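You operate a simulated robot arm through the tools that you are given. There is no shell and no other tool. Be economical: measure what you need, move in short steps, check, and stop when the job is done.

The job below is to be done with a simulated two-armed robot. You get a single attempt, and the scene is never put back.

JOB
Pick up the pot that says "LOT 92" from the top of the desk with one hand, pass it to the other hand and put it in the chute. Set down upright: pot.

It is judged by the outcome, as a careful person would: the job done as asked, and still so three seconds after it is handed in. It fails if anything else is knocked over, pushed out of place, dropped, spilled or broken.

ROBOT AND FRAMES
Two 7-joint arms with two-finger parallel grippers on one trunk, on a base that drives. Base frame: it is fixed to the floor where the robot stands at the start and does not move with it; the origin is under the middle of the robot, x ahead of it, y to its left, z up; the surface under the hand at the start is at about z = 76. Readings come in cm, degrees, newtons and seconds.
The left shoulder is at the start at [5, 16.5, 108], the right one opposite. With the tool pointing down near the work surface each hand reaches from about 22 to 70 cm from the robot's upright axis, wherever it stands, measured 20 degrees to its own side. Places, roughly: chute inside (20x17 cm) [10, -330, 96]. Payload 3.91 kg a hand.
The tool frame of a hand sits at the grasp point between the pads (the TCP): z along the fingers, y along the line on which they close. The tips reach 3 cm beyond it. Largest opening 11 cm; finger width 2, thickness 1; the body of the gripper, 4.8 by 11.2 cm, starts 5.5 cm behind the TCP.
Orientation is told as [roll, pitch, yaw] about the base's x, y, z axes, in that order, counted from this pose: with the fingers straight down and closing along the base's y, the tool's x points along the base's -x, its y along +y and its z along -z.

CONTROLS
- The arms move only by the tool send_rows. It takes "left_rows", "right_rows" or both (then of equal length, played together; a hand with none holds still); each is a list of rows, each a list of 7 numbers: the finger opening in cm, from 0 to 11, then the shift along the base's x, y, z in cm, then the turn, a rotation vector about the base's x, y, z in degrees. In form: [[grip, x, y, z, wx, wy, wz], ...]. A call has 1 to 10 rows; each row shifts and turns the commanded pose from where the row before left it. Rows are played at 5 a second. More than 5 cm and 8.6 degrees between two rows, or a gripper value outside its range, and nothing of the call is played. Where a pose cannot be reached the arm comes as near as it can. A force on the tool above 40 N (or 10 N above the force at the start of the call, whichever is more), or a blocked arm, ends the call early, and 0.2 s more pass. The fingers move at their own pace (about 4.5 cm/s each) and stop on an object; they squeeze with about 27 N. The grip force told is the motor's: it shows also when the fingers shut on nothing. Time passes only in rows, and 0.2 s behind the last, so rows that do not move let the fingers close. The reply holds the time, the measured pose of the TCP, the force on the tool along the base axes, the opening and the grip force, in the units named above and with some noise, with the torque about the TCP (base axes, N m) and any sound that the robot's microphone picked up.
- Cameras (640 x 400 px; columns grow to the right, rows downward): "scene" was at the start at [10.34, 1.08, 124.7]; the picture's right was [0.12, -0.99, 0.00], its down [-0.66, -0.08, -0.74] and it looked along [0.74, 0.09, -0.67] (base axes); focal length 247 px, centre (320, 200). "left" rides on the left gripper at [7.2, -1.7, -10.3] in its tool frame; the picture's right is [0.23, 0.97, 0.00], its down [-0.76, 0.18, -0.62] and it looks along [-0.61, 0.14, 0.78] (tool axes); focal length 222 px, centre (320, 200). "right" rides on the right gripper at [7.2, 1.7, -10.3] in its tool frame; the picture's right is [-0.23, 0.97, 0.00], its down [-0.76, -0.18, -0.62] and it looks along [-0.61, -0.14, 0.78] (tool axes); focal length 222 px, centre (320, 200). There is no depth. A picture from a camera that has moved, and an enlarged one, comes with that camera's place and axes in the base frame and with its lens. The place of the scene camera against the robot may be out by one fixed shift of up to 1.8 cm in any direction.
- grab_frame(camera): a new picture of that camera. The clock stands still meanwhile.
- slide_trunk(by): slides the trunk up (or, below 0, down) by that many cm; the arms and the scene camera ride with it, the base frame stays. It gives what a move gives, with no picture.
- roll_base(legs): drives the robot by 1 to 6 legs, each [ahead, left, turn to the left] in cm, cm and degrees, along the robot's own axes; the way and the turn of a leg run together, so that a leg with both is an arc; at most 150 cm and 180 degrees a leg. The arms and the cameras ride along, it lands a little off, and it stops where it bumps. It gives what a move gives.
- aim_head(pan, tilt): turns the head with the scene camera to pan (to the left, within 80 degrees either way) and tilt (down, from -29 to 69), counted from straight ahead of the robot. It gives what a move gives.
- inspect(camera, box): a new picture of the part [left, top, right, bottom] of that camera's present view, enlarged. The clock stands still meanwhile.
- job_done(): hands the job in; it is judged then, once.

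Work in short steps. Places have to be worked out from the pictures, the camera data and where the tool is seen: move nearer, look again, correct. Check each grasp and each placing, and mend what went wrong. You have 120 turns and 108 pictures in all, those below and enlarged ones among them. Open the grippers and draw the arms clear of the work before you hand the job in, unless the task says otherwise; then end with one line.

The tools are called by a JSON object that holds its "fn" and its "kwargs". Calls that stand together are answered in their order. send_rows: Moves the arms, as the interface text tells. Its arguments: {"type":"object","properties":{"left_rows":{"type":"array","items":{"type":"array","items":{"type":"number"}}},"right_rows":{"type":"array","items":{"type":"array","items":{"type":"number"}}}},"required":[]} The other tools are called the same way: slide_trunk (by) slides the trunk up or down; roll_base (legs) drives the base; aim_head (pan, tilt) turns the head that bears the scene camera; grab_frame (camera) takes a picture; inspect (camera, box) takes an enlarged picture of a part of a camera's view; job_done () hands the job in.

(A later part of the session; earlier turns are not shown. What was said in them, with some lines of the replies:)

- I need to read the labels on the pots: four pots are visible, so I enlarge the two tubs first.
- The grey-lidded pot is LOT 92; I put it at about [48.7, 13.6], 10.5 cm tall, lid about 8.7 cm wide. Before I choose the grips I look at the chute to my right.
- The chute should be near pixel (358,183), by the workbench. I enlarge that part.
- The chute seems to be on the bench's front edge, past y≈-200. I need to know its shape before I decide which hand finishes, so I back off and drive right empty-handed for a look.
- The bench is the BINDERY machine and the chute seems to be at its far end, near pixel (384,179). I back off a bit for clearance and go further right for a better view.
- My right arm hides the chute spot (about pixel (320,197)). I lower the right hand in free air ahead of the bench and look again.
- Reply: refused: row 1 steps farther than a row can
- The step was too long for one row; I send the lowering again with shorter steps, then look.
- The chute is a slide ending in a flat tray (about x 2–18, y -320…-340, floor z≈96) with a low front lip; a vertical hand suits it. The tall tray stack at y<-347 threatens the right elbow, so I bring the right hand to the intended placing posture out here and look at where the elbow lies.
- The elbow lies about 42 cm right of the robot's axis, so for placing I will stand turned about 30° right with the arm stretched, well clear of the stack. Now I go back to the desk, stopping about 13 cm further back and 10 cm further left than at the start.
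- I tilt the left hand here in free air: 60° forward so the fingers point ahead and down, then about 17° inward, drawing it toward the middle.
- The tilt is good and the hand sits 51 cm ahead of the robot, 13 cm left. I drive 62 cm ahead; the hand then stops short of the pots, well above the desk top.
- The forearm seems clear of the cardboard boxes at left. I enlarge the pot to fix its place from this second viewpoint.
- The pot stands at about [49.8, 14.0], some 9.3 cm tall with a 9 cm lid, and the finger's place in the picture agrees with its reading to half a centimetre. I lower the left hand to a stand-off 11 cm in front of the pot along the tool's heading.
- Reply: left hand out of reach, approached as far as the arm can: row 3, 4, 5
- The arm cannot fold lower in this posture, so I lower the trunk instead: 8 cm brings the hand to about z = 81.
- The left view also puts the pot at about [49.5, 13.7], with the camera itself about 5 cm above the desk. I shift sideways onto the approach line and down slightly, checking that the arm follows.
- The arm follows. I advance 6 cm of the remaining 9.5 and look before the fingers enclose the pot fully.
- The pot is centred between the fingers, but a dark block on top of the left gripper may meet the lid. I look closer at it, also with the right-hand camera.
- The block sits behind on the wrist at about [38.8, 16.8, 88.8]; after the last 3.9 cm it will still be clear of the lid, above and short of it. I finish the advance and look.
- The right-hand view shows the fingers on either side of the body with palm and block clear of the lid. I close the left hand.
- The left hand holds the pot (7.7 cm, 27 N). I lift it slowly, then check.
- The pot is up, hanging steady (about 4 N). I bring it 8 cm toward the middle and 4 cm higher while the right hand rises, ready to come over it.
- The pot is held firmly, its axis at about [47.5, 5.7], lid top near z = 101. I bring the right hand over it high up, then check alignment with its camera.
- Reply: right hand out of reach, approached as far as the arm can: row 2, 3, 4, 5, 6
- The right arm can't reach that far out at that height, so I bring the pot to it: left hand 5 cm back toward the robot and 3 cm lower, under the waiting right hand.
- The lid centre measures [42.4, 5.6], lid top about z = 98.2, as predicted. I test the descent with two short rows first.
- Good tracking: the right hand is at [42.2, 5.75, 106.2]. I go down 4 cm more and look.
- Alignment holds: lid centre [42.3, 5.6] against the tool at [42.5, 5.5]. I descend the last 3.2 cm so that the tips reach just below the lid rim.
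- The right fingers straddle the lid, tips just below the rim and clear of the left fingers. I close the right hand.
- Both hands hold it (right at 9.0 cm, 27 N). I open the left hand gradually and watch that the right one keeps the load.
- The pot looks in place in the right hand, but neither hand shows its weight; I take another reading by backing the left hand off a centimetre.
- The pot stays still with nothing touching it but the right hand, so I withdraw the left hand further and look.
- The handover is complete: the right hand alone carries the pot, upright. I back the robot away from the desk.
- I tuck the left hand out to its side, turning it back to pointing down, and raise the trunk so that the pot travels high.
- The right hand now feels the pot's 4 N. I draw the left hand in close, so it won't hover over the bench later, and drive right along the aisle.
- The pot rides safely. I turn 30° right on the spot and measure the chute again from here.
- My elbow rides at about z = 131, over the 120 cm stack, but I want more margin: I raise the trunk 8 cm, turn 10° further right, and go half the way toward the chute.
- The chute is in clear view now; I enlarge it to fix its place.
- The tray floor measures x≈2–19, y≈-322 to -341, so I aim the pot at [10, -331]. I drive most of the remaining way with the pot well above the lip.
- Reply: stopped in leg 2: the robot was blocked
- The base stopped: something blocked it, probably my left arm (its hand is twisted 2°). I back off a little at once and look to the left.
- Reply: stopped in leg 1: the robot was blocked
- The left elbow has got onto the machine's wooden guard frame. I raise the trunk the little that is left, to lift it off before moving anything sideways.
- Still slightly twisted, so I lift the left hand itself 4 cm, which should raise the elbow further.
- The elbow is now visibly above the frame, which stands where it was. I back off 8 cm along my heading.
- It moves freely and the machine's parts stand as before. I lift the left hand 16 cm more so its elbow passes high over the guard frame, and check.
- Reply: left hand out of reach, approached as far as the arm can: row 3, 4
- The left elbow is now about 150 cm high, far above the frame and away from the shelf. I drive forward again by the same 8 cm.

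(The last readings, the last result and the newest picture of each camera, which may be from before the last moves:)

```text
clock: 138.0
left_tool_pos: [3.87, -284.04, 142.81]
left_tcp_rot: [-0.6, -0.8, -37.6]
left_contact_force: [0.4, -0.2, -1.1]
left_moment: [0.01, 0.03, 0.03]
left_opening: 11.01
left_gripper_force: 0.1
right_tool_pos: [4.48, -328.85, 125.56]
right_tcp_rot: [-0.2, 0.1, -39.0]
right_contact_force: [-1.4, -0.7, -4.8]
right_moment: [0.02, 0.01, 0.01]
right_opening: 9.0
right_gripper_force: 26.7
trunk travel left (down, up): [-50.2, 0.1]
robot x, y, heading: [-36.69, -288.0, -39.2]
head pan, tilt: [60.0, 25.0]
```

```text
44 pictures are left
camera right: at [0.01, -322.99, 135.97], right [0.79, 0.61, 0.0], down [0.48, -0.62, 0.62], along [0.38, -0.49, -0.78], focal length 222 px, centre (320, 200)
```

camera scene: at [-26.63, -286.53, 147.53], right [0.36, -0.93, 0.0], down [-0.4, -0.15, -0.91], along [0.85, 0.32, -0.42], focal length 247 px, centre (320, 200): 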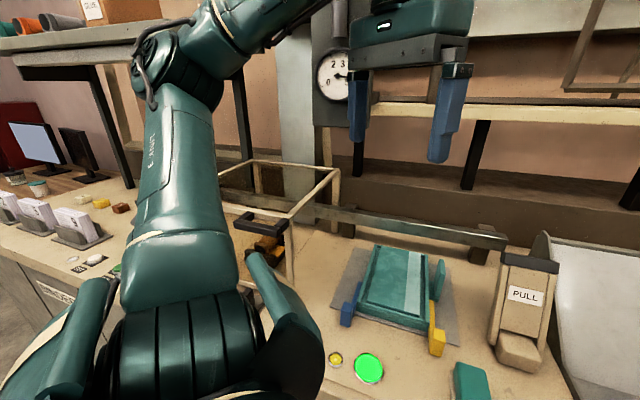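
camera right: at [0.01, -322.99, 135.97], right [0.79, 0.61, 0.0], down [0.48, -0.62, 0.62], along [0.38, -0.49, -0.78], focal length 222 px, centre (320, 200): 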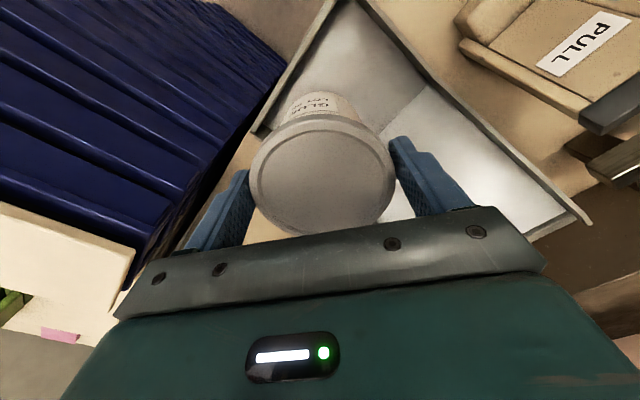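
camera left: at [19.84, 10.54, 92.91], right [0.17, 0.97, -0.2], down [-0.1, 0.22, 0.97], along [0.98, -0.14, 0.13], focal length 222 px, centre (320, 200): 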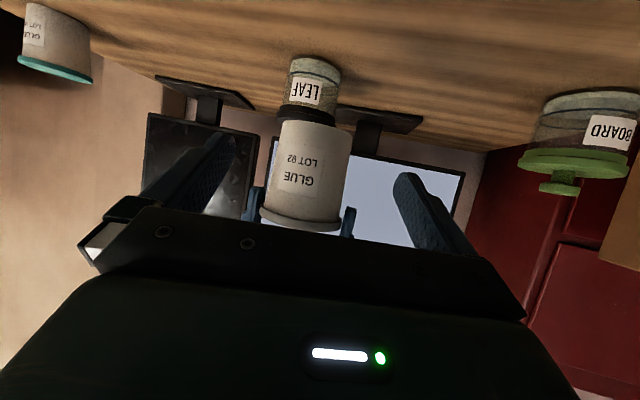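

Free this time. The right-hand view gives the lip at x≈0.7, y from -319.4 to -341, so the tray's middle is about [10.3, -330.3]. I move the right hand over it, then look at the elbow's clearance to the stack.

{"fn": "send_rows", "kwargs": {"right_rows": [[0, 1.9, -0.5, -1, 0, 0, 0], [0, 1.9, -0.5, -1, 0, 0, 0], [0, 1.9, -0.5, -1, 0, 0, 0]]}}

{"fn": "aim_head", "kwargs": {"pan": -20, "tilt": 35}}

{"fn": "grab_frame", "kwargs": {"camera": "scene"}}

{"fn": "grab_frame", "kwargs": {"camera": "right"}}

```text
clock: 138.8
left_tool_pos: [3.51, -284.15, 142.86]
left_tcp_rot: [-0.6, -0.8, -37.8]
left_contact_force: [-0.4, -0.7, -0.4]
left_moment: [0.01, -0.04, -0.02]
left_opening: 10.99
left_gripper_force: 0.0
right_tool_pos: [8.14, -329.93, 123.65]
right_tcp_rot: [-0.1, 0.2, -39.0]
right_contact_force: [-0.7, -0.3, -3.9]
right_moment: [0.04, 0.0, -0.01]
right_opening: 9.01
right_gripper_force: 27.1
right hand out of reach, approached as far as the arm can: row 3
trunk travel left (down, up): [-50.2, 0.1]
robot x, y, heading: [-36.6, -287.92, -38.9]
head pan, tilt: [60.0, 25.0]
```

```text
clock: 140.3
left_tool_pos: [3.62, -284.03, 142.97]
left_tcp_rot: [-0.5, -0.9, -37.8]
left_contact_force: [0.0, -0.1, 0.2]
left_moment: [0.01, 0.01, 0.02]
left_opening: 11.0
left_gripper_force: 0.1
right_tool_pos: [8.18, -329.9, 123.65]
right_tcp_rot: [0.0, 0.2, -39.1]
right_contact_force: [-0.8, 0.0, -4.0]
right_moment: [0.02, 0.04, 0.02]
right_opening: 8.98
right_gripper_force: 26.9
trunk travel left (down, up): [-50.2, 0.1]
robot x, y, heading: [-36.42, -287.93, -39.1]
head pan, tilt: [-20.0, 35.0]
```

```text
43 pictures are left
camera scene: at [-30.76, -297.36, 145.95], right [-0.86, -0.51, 0.0], down [-0.29, 0.49, -0.82], along [0.42, -0.7, -0.57], focal length 247 px, centre (320, 200)
```

scene: 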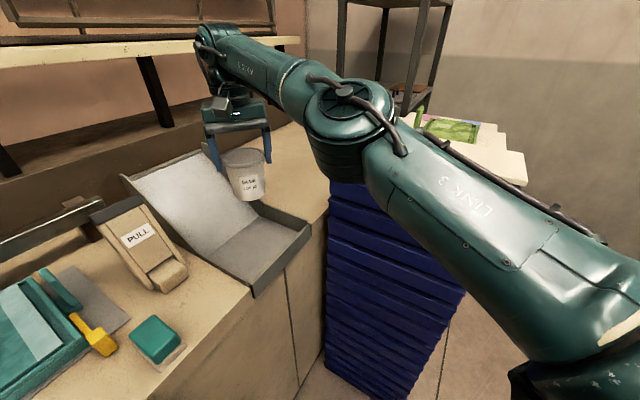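

```text
42 pictures are left
camera right: at [3.66, -324.06, 134.01], right [0.79, 0.61, 0.0], down [0.48, -0.62, 0.62], along [0.38, -0.49, -0.78], focal length 222 px, centre (320, 200)
```

right: 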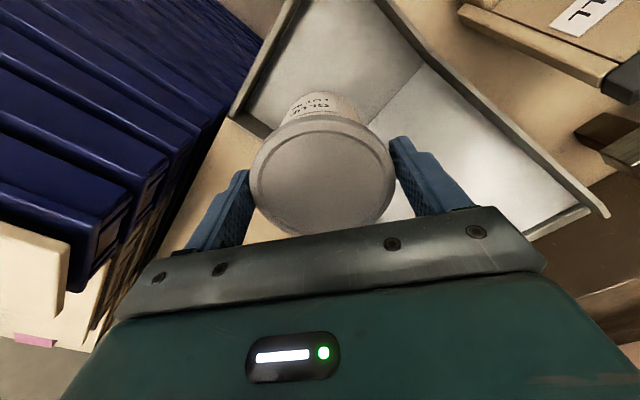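

The right elbow is at about [-14, -333, 134], well clear of the stack. I lower the hand toward the tray middle, stopping with the pot's base still about 8 cm above the floor.

{"fn": "send_rows", "kwargs": {"right_rows": [[0, 0.6, -0.1, -2.5, 0, 0, 0], [0, 0.6, -0.1, -2.5, 0, 0, 0], [0, 0.6, -0.1, -2.5, 0, 0, 0], [0, 0, 0, -1.5, 0, 0, 0]]}}

{"fn": "grab_frame", "kwargs": {"camera": "scene"}}

{"fn": "grab_frame", "kwargs": {"camera": "right"}}

```text
clock: 141.3
left_tool_pos: [3.83, -284.11, 142.91]
left_tcp_rot: [-0.6, -1.0, -37.7]
left_contact_force: [-0.5, -0.4, 0.3]
left_moment: [0.04, -0.02, -0.02]
left_opening: 10.99
left_gripper_force: 0.1
right_tool_pos: [9.63, -329.8, 114.67]
right_tcp_rot: [-0.2, 0.0, -38.9]
right_contact_force: [0.1, -0.4, -4.6]
right_moment: [0.04, 0.01, 0.01]
right_opening: 8.99
right_gripper_force: 27.2
right hand out of reach, approached as far as the arm can: row 3
trunk travel left (down, up): [-50.2, 0.1]
robot x, y, heading: [-36.39, -287.87, -38.8]
head pan, tilt: [-20.0, 35.0]
```

```text
41 pictures are left
camera scene: at [-30.75, -297.36, 145.95], right [-0.86, -0.51, 0.0], down [-0.29, 0.49, -0.82], along [0.42, -0.7, -0.57], focal length 247 px, centre (320, 200)
```

scene: 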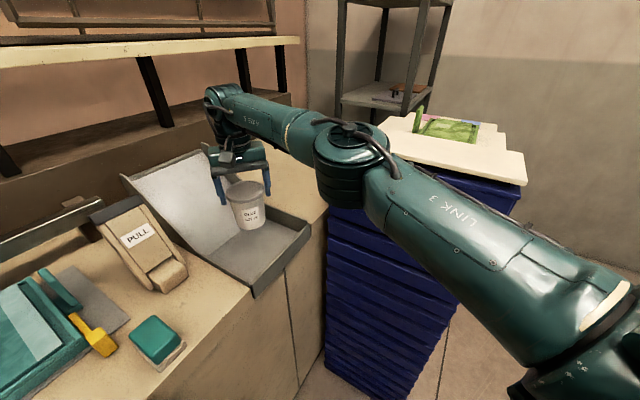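

```text
40 pictures are left
camera right: at [5.07, -323.9, 125.02], right [0.79, 0.61, 0.0], down [0.48, -0.62, 0.62], along [0.38, -0.49, -0.78], focal length 222 px, centre (320, 200)
```

right: 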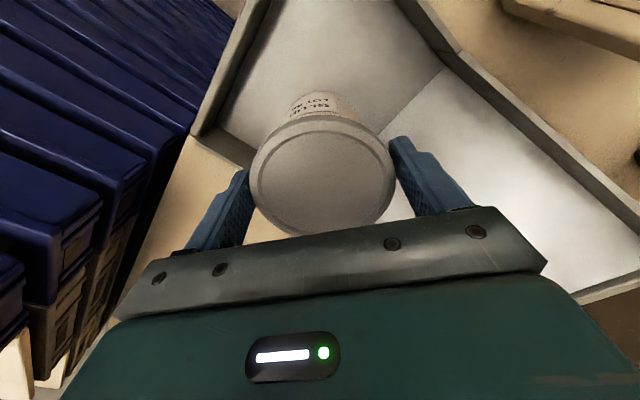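

The pot hangs over the tray floor with several centimetres to each wall and to the slope. I lower 6.5 cm more, to just above the expected floor.

{"fn": "send_rows", "kwargs": {"right_rows": [[0, 0.1, -0.1, -1.8, 0, 0, 0], [0, 0.1, -0.1, -1.8, 0, 0, 0], [0, 0.1, 0, -1.6, 0, 0, 0], [0, 0, 0, -1.2, 0, 0, 0]]}}

{"fn": "inspect", "kwargs": {"camera": "scene", "box": [110, 80, 330, 300]}}

```text
clock: 142.3
left_tool_pos: [3.6, -284.03, 142.77]
left_tcp_rot: [-0.6, -0.8, -37.9]
left_contact_force: [-0.5, 0.5, -0.7]
left_moment: [0.0, -0.02, -0.02]
left_opening: 11.0
left_gripper_force: 0.0
right_tool_pos: [9.89, -330.04, 108.28]
right_tcp_rot: [-0.1, 0.1, -39.0]
right_contact_force: [0.5, -0.2, -5.1]
right_moment: [0.0, 0.04, -0.01]
right_opening: 8.99
right_gripper_force: 27.0
trunk travel left (down, up): [-50.2, 0.1]
robot x, y, heading: [-36.6, -287.89, -39.2]
head pan, tilt: [-20.0, 35.0]
```

```text
1.82 times, centred on (220, 190) of scene
camera zoom: at [-30.75, -297.37, 145.95], right [-0.86, -0.51, 0.0], down [-0.29, 0.49, -0.82], along [0.42, -0.7, -0.57], focal length 450 px, centre (502, 218)
```

zoom: 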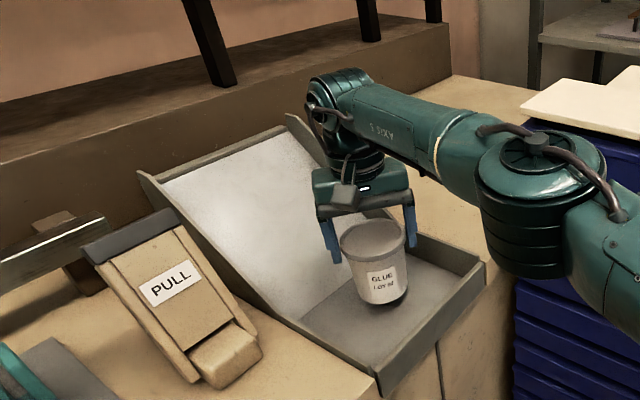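

The pot is a couple of centimetres above the tray floor, its shadow right below it. I lower in small steps to feel the touch.

{"fn": "send_rows", "kwargs": {"right_rows": [[0, 0, 0, -0.5, 0, 0, 0], [0, 0, 0, -0.5, 0, 0, 0], [0, 0, 0, -0.4, 0, 0, 0], [0, 0, 0, -0.3, 0, 0, 0]]}}

{"fn": "inspect", "kwargs": {"camera": "scene", "box": [190, 140, 290, 240]}}

```text
clock: 143.3
left_tool_pos: [3.64, -284.0, 142.85]
left_tcp_rot: [-0.7, -0.9, -37.7]
left_contact_force: [0.4, 0.5, -0.1]
left_moment: [0.01, 0.02, 0.01]
left_opening: 11.0
left_gripper_force: 0.1
right_tool_pos: [9.92, -329.91, 106.48]
right_tcp_rot: [0.0, 0.2, -39.1]
right_contact_force: [0.1, 0.8, -5.2]
right_moment: [0.04, 0.01, -0.06]
right_opening: 9.0
right_gripper_force: 27.1
trunk travel left (down, up): [-50.2, 0.1]
robot x, y, heading: [-37.0, -288.11, -39.4]
head pan, tilt: [-20.0, 35.0]
```

```text
4.00 times, centred on (240, 190) of scene
camera zoom: at [-30.76, -297.37, 145.95], right [-0.86, -0.51, 0.0], down [-0.29, 0.49, -0.82], along [0.42, -0.7, -0.57], focal length 989 px, centre (640, 240)
```

zoom: 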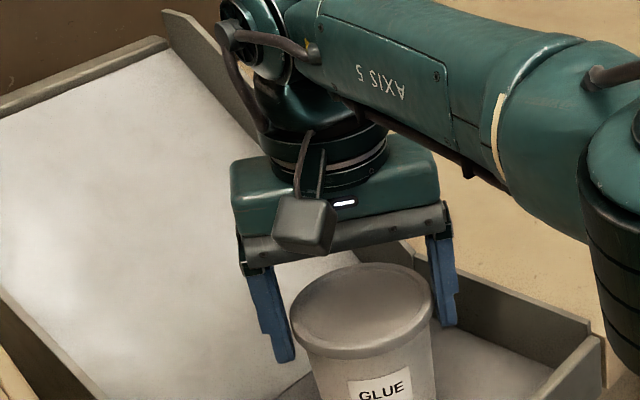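

No touch yet. I keep lowering in 0.3 cm steps.

{"fn": "send_rows", "kwargs": {"right_rows": [[0, 0, 0, -0.3, 0, 0, 0], [0, 0, 0, -0.3, 0, 0, 0], [0, 0, 0, -0.3, 0, 0, 0]]}}

{"fn": "inspect", "kwargs": {"camera": "scene", "box": [200, 170, 320, 270]}}

```text
clock: 144.2
left_tool_pos: [3.78, -283.98, 142.78]
left_tcp_rot: [-0.5, -1.0, -37.9]
left_contact_force: [-0.2, -0.4, -0.5]
left_moment: [0.0, -0.01, 0.03]
left_opening: 10.99
left_gripper_force: 0.0
right_tool_pos: [9.95, -330.15, 105.48]
right_tcp_rot: [-0.2, 0.1, -39.0]
right_contact_force: [-0.4, 0.4, -4.1]
right_moment: [0.0, 0.01, 0.0]
right_opening: 8.97
right_gripper_force: 27.0
trunk travel left (down, up): [-50.2, 0.1]
robot x, y, heading: [-36.74, -288.07, -39.1]
head pan, tilt: [-20.0, 35.0]
```

```text
4.00 times, centred on (260, 220) of scene
camera zoom: at [-30.75, -297.36, 145.95], right [-0.86, -0.51, 0.0], down [-0.29, 0.49, -0.82], along [0.42, -0.7, -0.57], focal length 989 px, centre (560, 120)
```

zoom: 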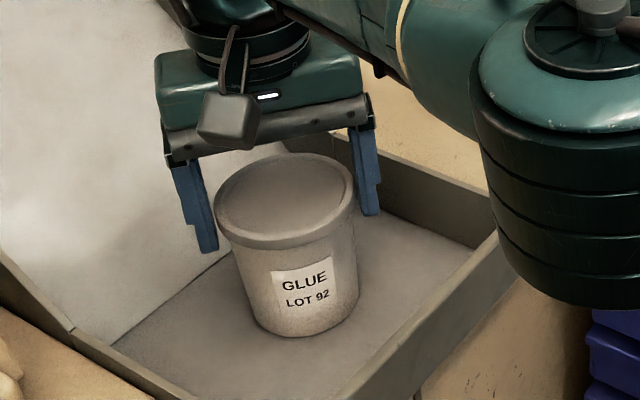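

Very close now by the shadow; I go on in 0.25 cm steps.

{"fn": "send_rows", "kwargs": {"right_rows": [[0, 0, 0, -0.25, 0, 0, 0], [0, 0, 0, -0.25, 0, 0, 0], [0, 0, 0, -0.25, 0, 0, 0]]}}

```text
clock: 144.9
left_tool_pos: [3.4, -283.87, 142.94]
left_tcp_rot: [-0.6, -1.0, -37.8]
left_contact_force: [0.2, 0.4, 0.7]
left_moment: [-0.03, -0.02, 0.01]
left_opening: 10.98
left_gripper_force: 0.0
right_tool_pos: [9.79, -330.15, 105.34]
right_tcp_rot: [0.0, -0.4, -39.1]
right_contact_force: [2.0, -6.5, 24.1]
right_moment: [-0.2, -0.17, -0.07]
right_opening: 8.98
right_gripper_force: 27.0
trunk travel left (down, up): [-50.2, 0.1]
robot x, y, heading: [-36.94, -287.75, -39.2]
head pan, tilt: [-20.0, 35.0]
```

The floor is touched at TCP z≈105.4 (force 24 N upward). I ease up a little to relieve the push and check.

{"fn": "send_rows", "kwargs": {"right_rows": [[0, 0, 0, 0.2, 0, 0, 0], [0, 0, 0, 0, 0, 0, 0]]}}

```text
clock: 145.6
left_tool_pos: [3.52, -283.83, 142.88]
left_tcp_rot: [-0.6, -0.9, -37.7]
left_contact_force: [-0.4, 0.0, 0.4]
left_moment: [0.0, -0.04, 0.02]
left_opening: 11.0
left_gripper_force: 0.0
right_tool_pos: [9.87, -330.01, 105.26]
right_tcp_rot: [-0.2, -0.3, -39.1]
right_contact_force: [1.7, -6.9, 18.4]
right_moment: [-0.49, -0.42, -0.16]
right_opening: 9.0
right_gripper_force: 26.9
trunk travel left (down, up): [-50.2, 0.1]
robot x, y, heading: [-37.09, -288.17, -39.0]
head pan, tilt: [-20.0, 35.0]
```

{"fn": "send_rows", "kwargs": {"right_rows": [[0, 0, 0, 0.2, 0, 0, 0], [0, 0, 0, 0.1, 0, 0, 0]]}}

{"fn": "inspect", "kwargs": {"camera": "scene", "box": [200, 170, 320, 270]}}

```text
clock: 146.2
left_tool_pos: [3.52, -283.94, 142.86]
left_tcp_rot: [-0.7, -0.9, -37.6]
left_contact_force: [0.1, 0.0, -0.7]
left_moment: [0.03, -0.03, -0.01]
left_opening: 10.99
left_gripper_force: 0.0
right_tool_pos: [9.84, -330.03, 105.36]
right_tcp_rot: [-0.1, 0.2, -39.0]
right_contact_force: [-0.2, -3.3, 6.6]
right_moment: [-0.57, -0.33, -0.06]
right_opening: 8.97
right_gripper_force: 26.8
trunk travel left (down, up): [-50.2, 0.1]
robot x, y, heading: [-36.97, -287.77, -39.1]
head pan, tilt: [-20.0, 35.0]
```

```text
4.00 times, centred on (260, 220) of scene
camera zoom: at [-30.87, -297.31, 145.94], right [-0.86, -0.51, 0.0], down [-0.29, 0.49, -0.82], along [0.42, -0.7, -0.57], focal length 989 px, centre (560, 120)
```

zoom: 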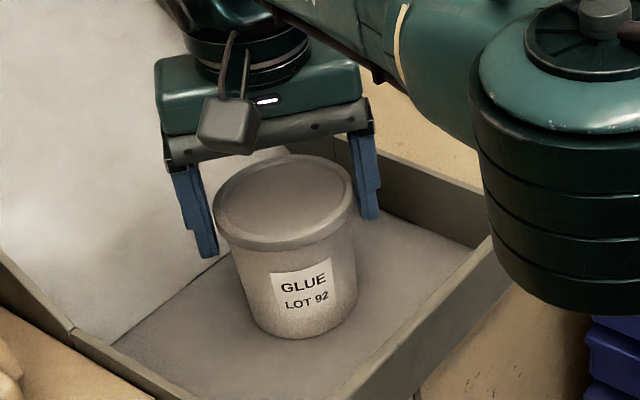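

The pot stands upright on the tray floor with only a light push left. I open the right hand gradually.

{"fn": "send_rows", "kwargs": {"right_rows": [[9.5, 0, 0, 0, 0, 0, 0], [10.2, 0, 0, 0, 0, 0, 0], [11, 0, 0, 0, 0, 0, 0], [11, 0, 0, 0, 0, 0, 0]]}}

{"fn": "grab_frame", "kwargs": {"camera": "right"}}

{"fn": "inspect", "kwargs": {"camera": "scene", "box": [200, 170, 320, 270]}}

```text
clock: 147.2
left_tool_pos: [3.65, -284.03, 142.91]
left_tcp_rot: [-0.5, -1.0, -37.8]
left_contact_force: [0.2, 0.2, -0.2]
left_moment: [-0.01, -0.02, 0.01]
left_opening: 11.03
left_gripper_force: 0.1
right_tool_pos: [9.91, -329.92, 105.32]
right_tcp_rot: [-0.1, 0.0, -39.0]
right_contact_force: [-0.7, 0.2, -0.3]
right_moment: [0.0, 0.02, 0.0]
right_opening: 10.99
right_gripper_force: 0.1
trunk travel left (down, up): [-50.2, 0.1]
robot x, y, heading: [-36.7, -288.06, -39.1]
head pan, tilt: [-20.0, 35.0]
```

```text
35 pictures are left
camera right: at [5.34, -324.18, 115.77], right [0.79, 0.61, 0.0], down [0.48, -0.62, 0.62], along [0.38, -0.49, -0.78], focal length 222 px, centre (320, 200)
```

right: 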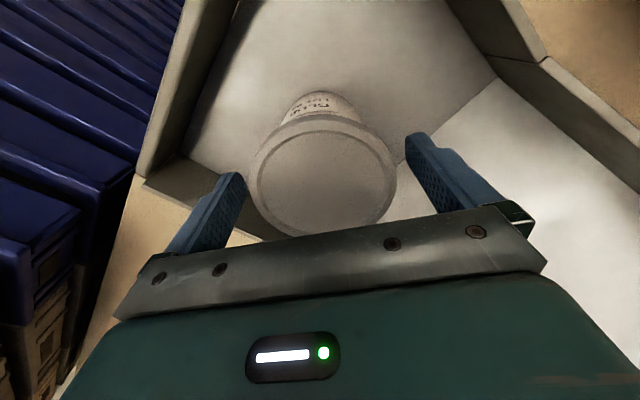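

```text
4.00 times, centred on (260, 220) of scene
camera zoom: at [-30.8, -297.33, 145.96], right [-0.86, -0.51, 0.0], down [-0.29, 0.49, -0.82], along [0.42, -0.7, -0.57], focal length 989 px, centre (560, 120)
```

zoom: 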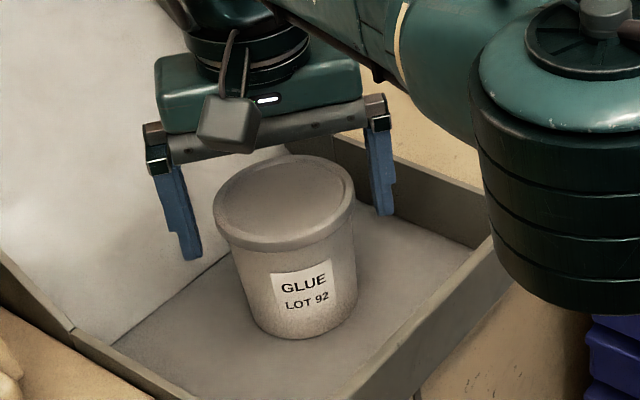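

The pot stands free and the fingers are well off the lid. I raise the right hand straight up.

{"fn": "send_rows", "kwargs": {"right_rows": [[11, 0, 0, 1.5, 0, 0, 0], [11, 0, 0, 2.5, 0, 0, 0], [11, 0, 0, 2.5, 0, 0, 0], [11, -0.5, 0, 3, 0, 0, 0], [11, -1, 0, 3, 0, 0, 0], [11, -1.2, 0.8, 3, 0, 0, 0], [11, -1.5, 1, 3, 0, 0, 0]]}}

{"fn": "grab_frame", "kwargs": {"camera": "scene"}}

```text
clock: 148.8
left_tool_pos: [3.55, -283.93, 142.89]
left_tcp_rot: [-0.6, -0.9, -37.8]
left_contact_force: [0.1, -0.1, -0.3]
left_moment: [-0.02, -0.02, 0.03]
left_opening: 10.98
left_gripper_force: 0.1
right_tool_pos: [5.55, -328.09, 124.07]
right_tcp_rot: [-0.2, 0.2, -39.2]
right_contact_force: [0.2, -0.8, 0.2]
right_moment: [-0.02, -0.04, 0.01]
right_opening: 11.0
right_gripper_force: 0.0
trunk travel left (down, up): [-50.2, 0.1]
robot x, y, heading: [-36.62, -287.77, -39.1]
head pan, tilt: [-20.0, 35.0]
```

```text
33 pictures are left
camera scene: at [-30.87, -297.3, 145.96], right [-0.86, -0.51, 0.0], down [-0.29, 0.49, -0.82], along [0.42, -0.7, -0.57], focal length 247 px, centre (320, 200)
```

scene: 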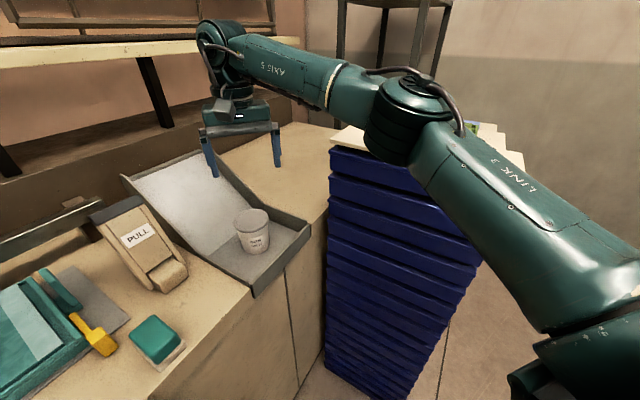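

The pot stands upright in the chute's tray and the hand is above it. I roll the base back along the way it came, to draw both arms clear of the bench, and take a last look.

{"fn": "roll_base", "kwargs": {"legs": [[-12, -4.2, 0], [-18, -5, 0]]}}

{"fn": "aim_head", "kwargs": {"pan": 5, "tilt": 25}}

{"fn": "grab_frame", "kwargs": {"camera": "scene"}}

```text
clock: 151.1
left_tool_pos: [-25.23, -272.55, 142.85]
left_tcp_rot: [-0.7, -0.9, -37.6]
left_contact_force: [-0.5, -0.3, -0.5]
left_moment: [0.01, -0.03, -0.03]
left_opening: 11.0
left_gripper_force: 0.1
right_tool_pos: [-23.32, -316.66, 124.02]
right_tcp_rot: [-0.1, 0.1, -38.9]
right_contact_force: [-0.4, -0.4, 0.2]
right_moment: [-0.01, -0.02, 0.02]
right_opening: 10.98
right_gripper_force: 0.2
trunk travel left (down, up): [-50.2, 0.1]
robot x, y, heading: [-65.54, -276.94, -39.0]
head pan, tilt: [-20.0, 35.0]
```

```text
clock: 152.0
left_tool_pos: [-25.19, -272.43, 142.87]
left_tcp_rot: [-0.6, -0.9, -37.6]
left_contact_force: [0.2, -0.4, 0.1]
left_moment: [0.02, -0.01, -0.01]
left_opening: 11.01
left_gripper_force: 0.0
right_tool_pos: [-23.22, -316.61, 124.0]
right_tcp_rot: [-0.2, 0.2, -39.0]
right_contact_force: [0.5, 0.2, 0.7]
right_moment: [0.0, 0.0, 0.0]
right_opening: 10.99
right_gripper_force: 0.0
trunk travel left (down, up): [-50.2, 0.1]
robot x, y, heading: [-65.66, -276.44, -39.3]
head pan, tilt: [5.0, 25.0]
```

```text
32 pictures are left
camera scene: at [-56.48, -283.55, 147.53], right [-0.56, -0.83, 0.0], down [-0.35, 0.24, -0.91], along [0.75, -0.51, -0.42], focal length 247 px, centre (320, 200)
```

scene: 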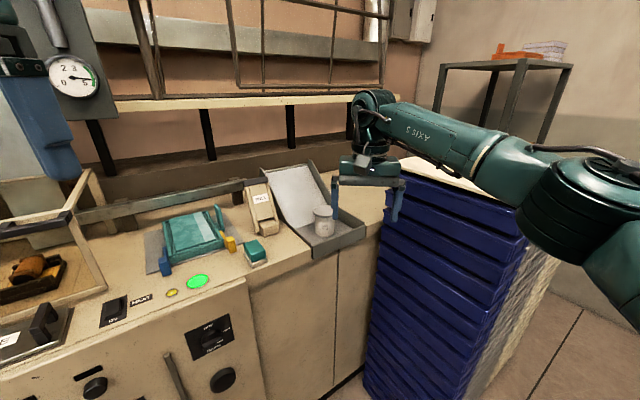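

The LOT 92 pot stands upright in the chute tray. Both grippers are open and clear of the bench, and the things on it look where they were, so I hand the job in.

{"fn": "job_done", "kwargs": {}}

```text
The job is handed in.
```

The LOT 92 pot was picked up with the left hand, passed to the right hand, and set down upright in the chute; on the way in, my left elbow bumped the bench's wooden guard frame once, and nothing looked moved afterwards.
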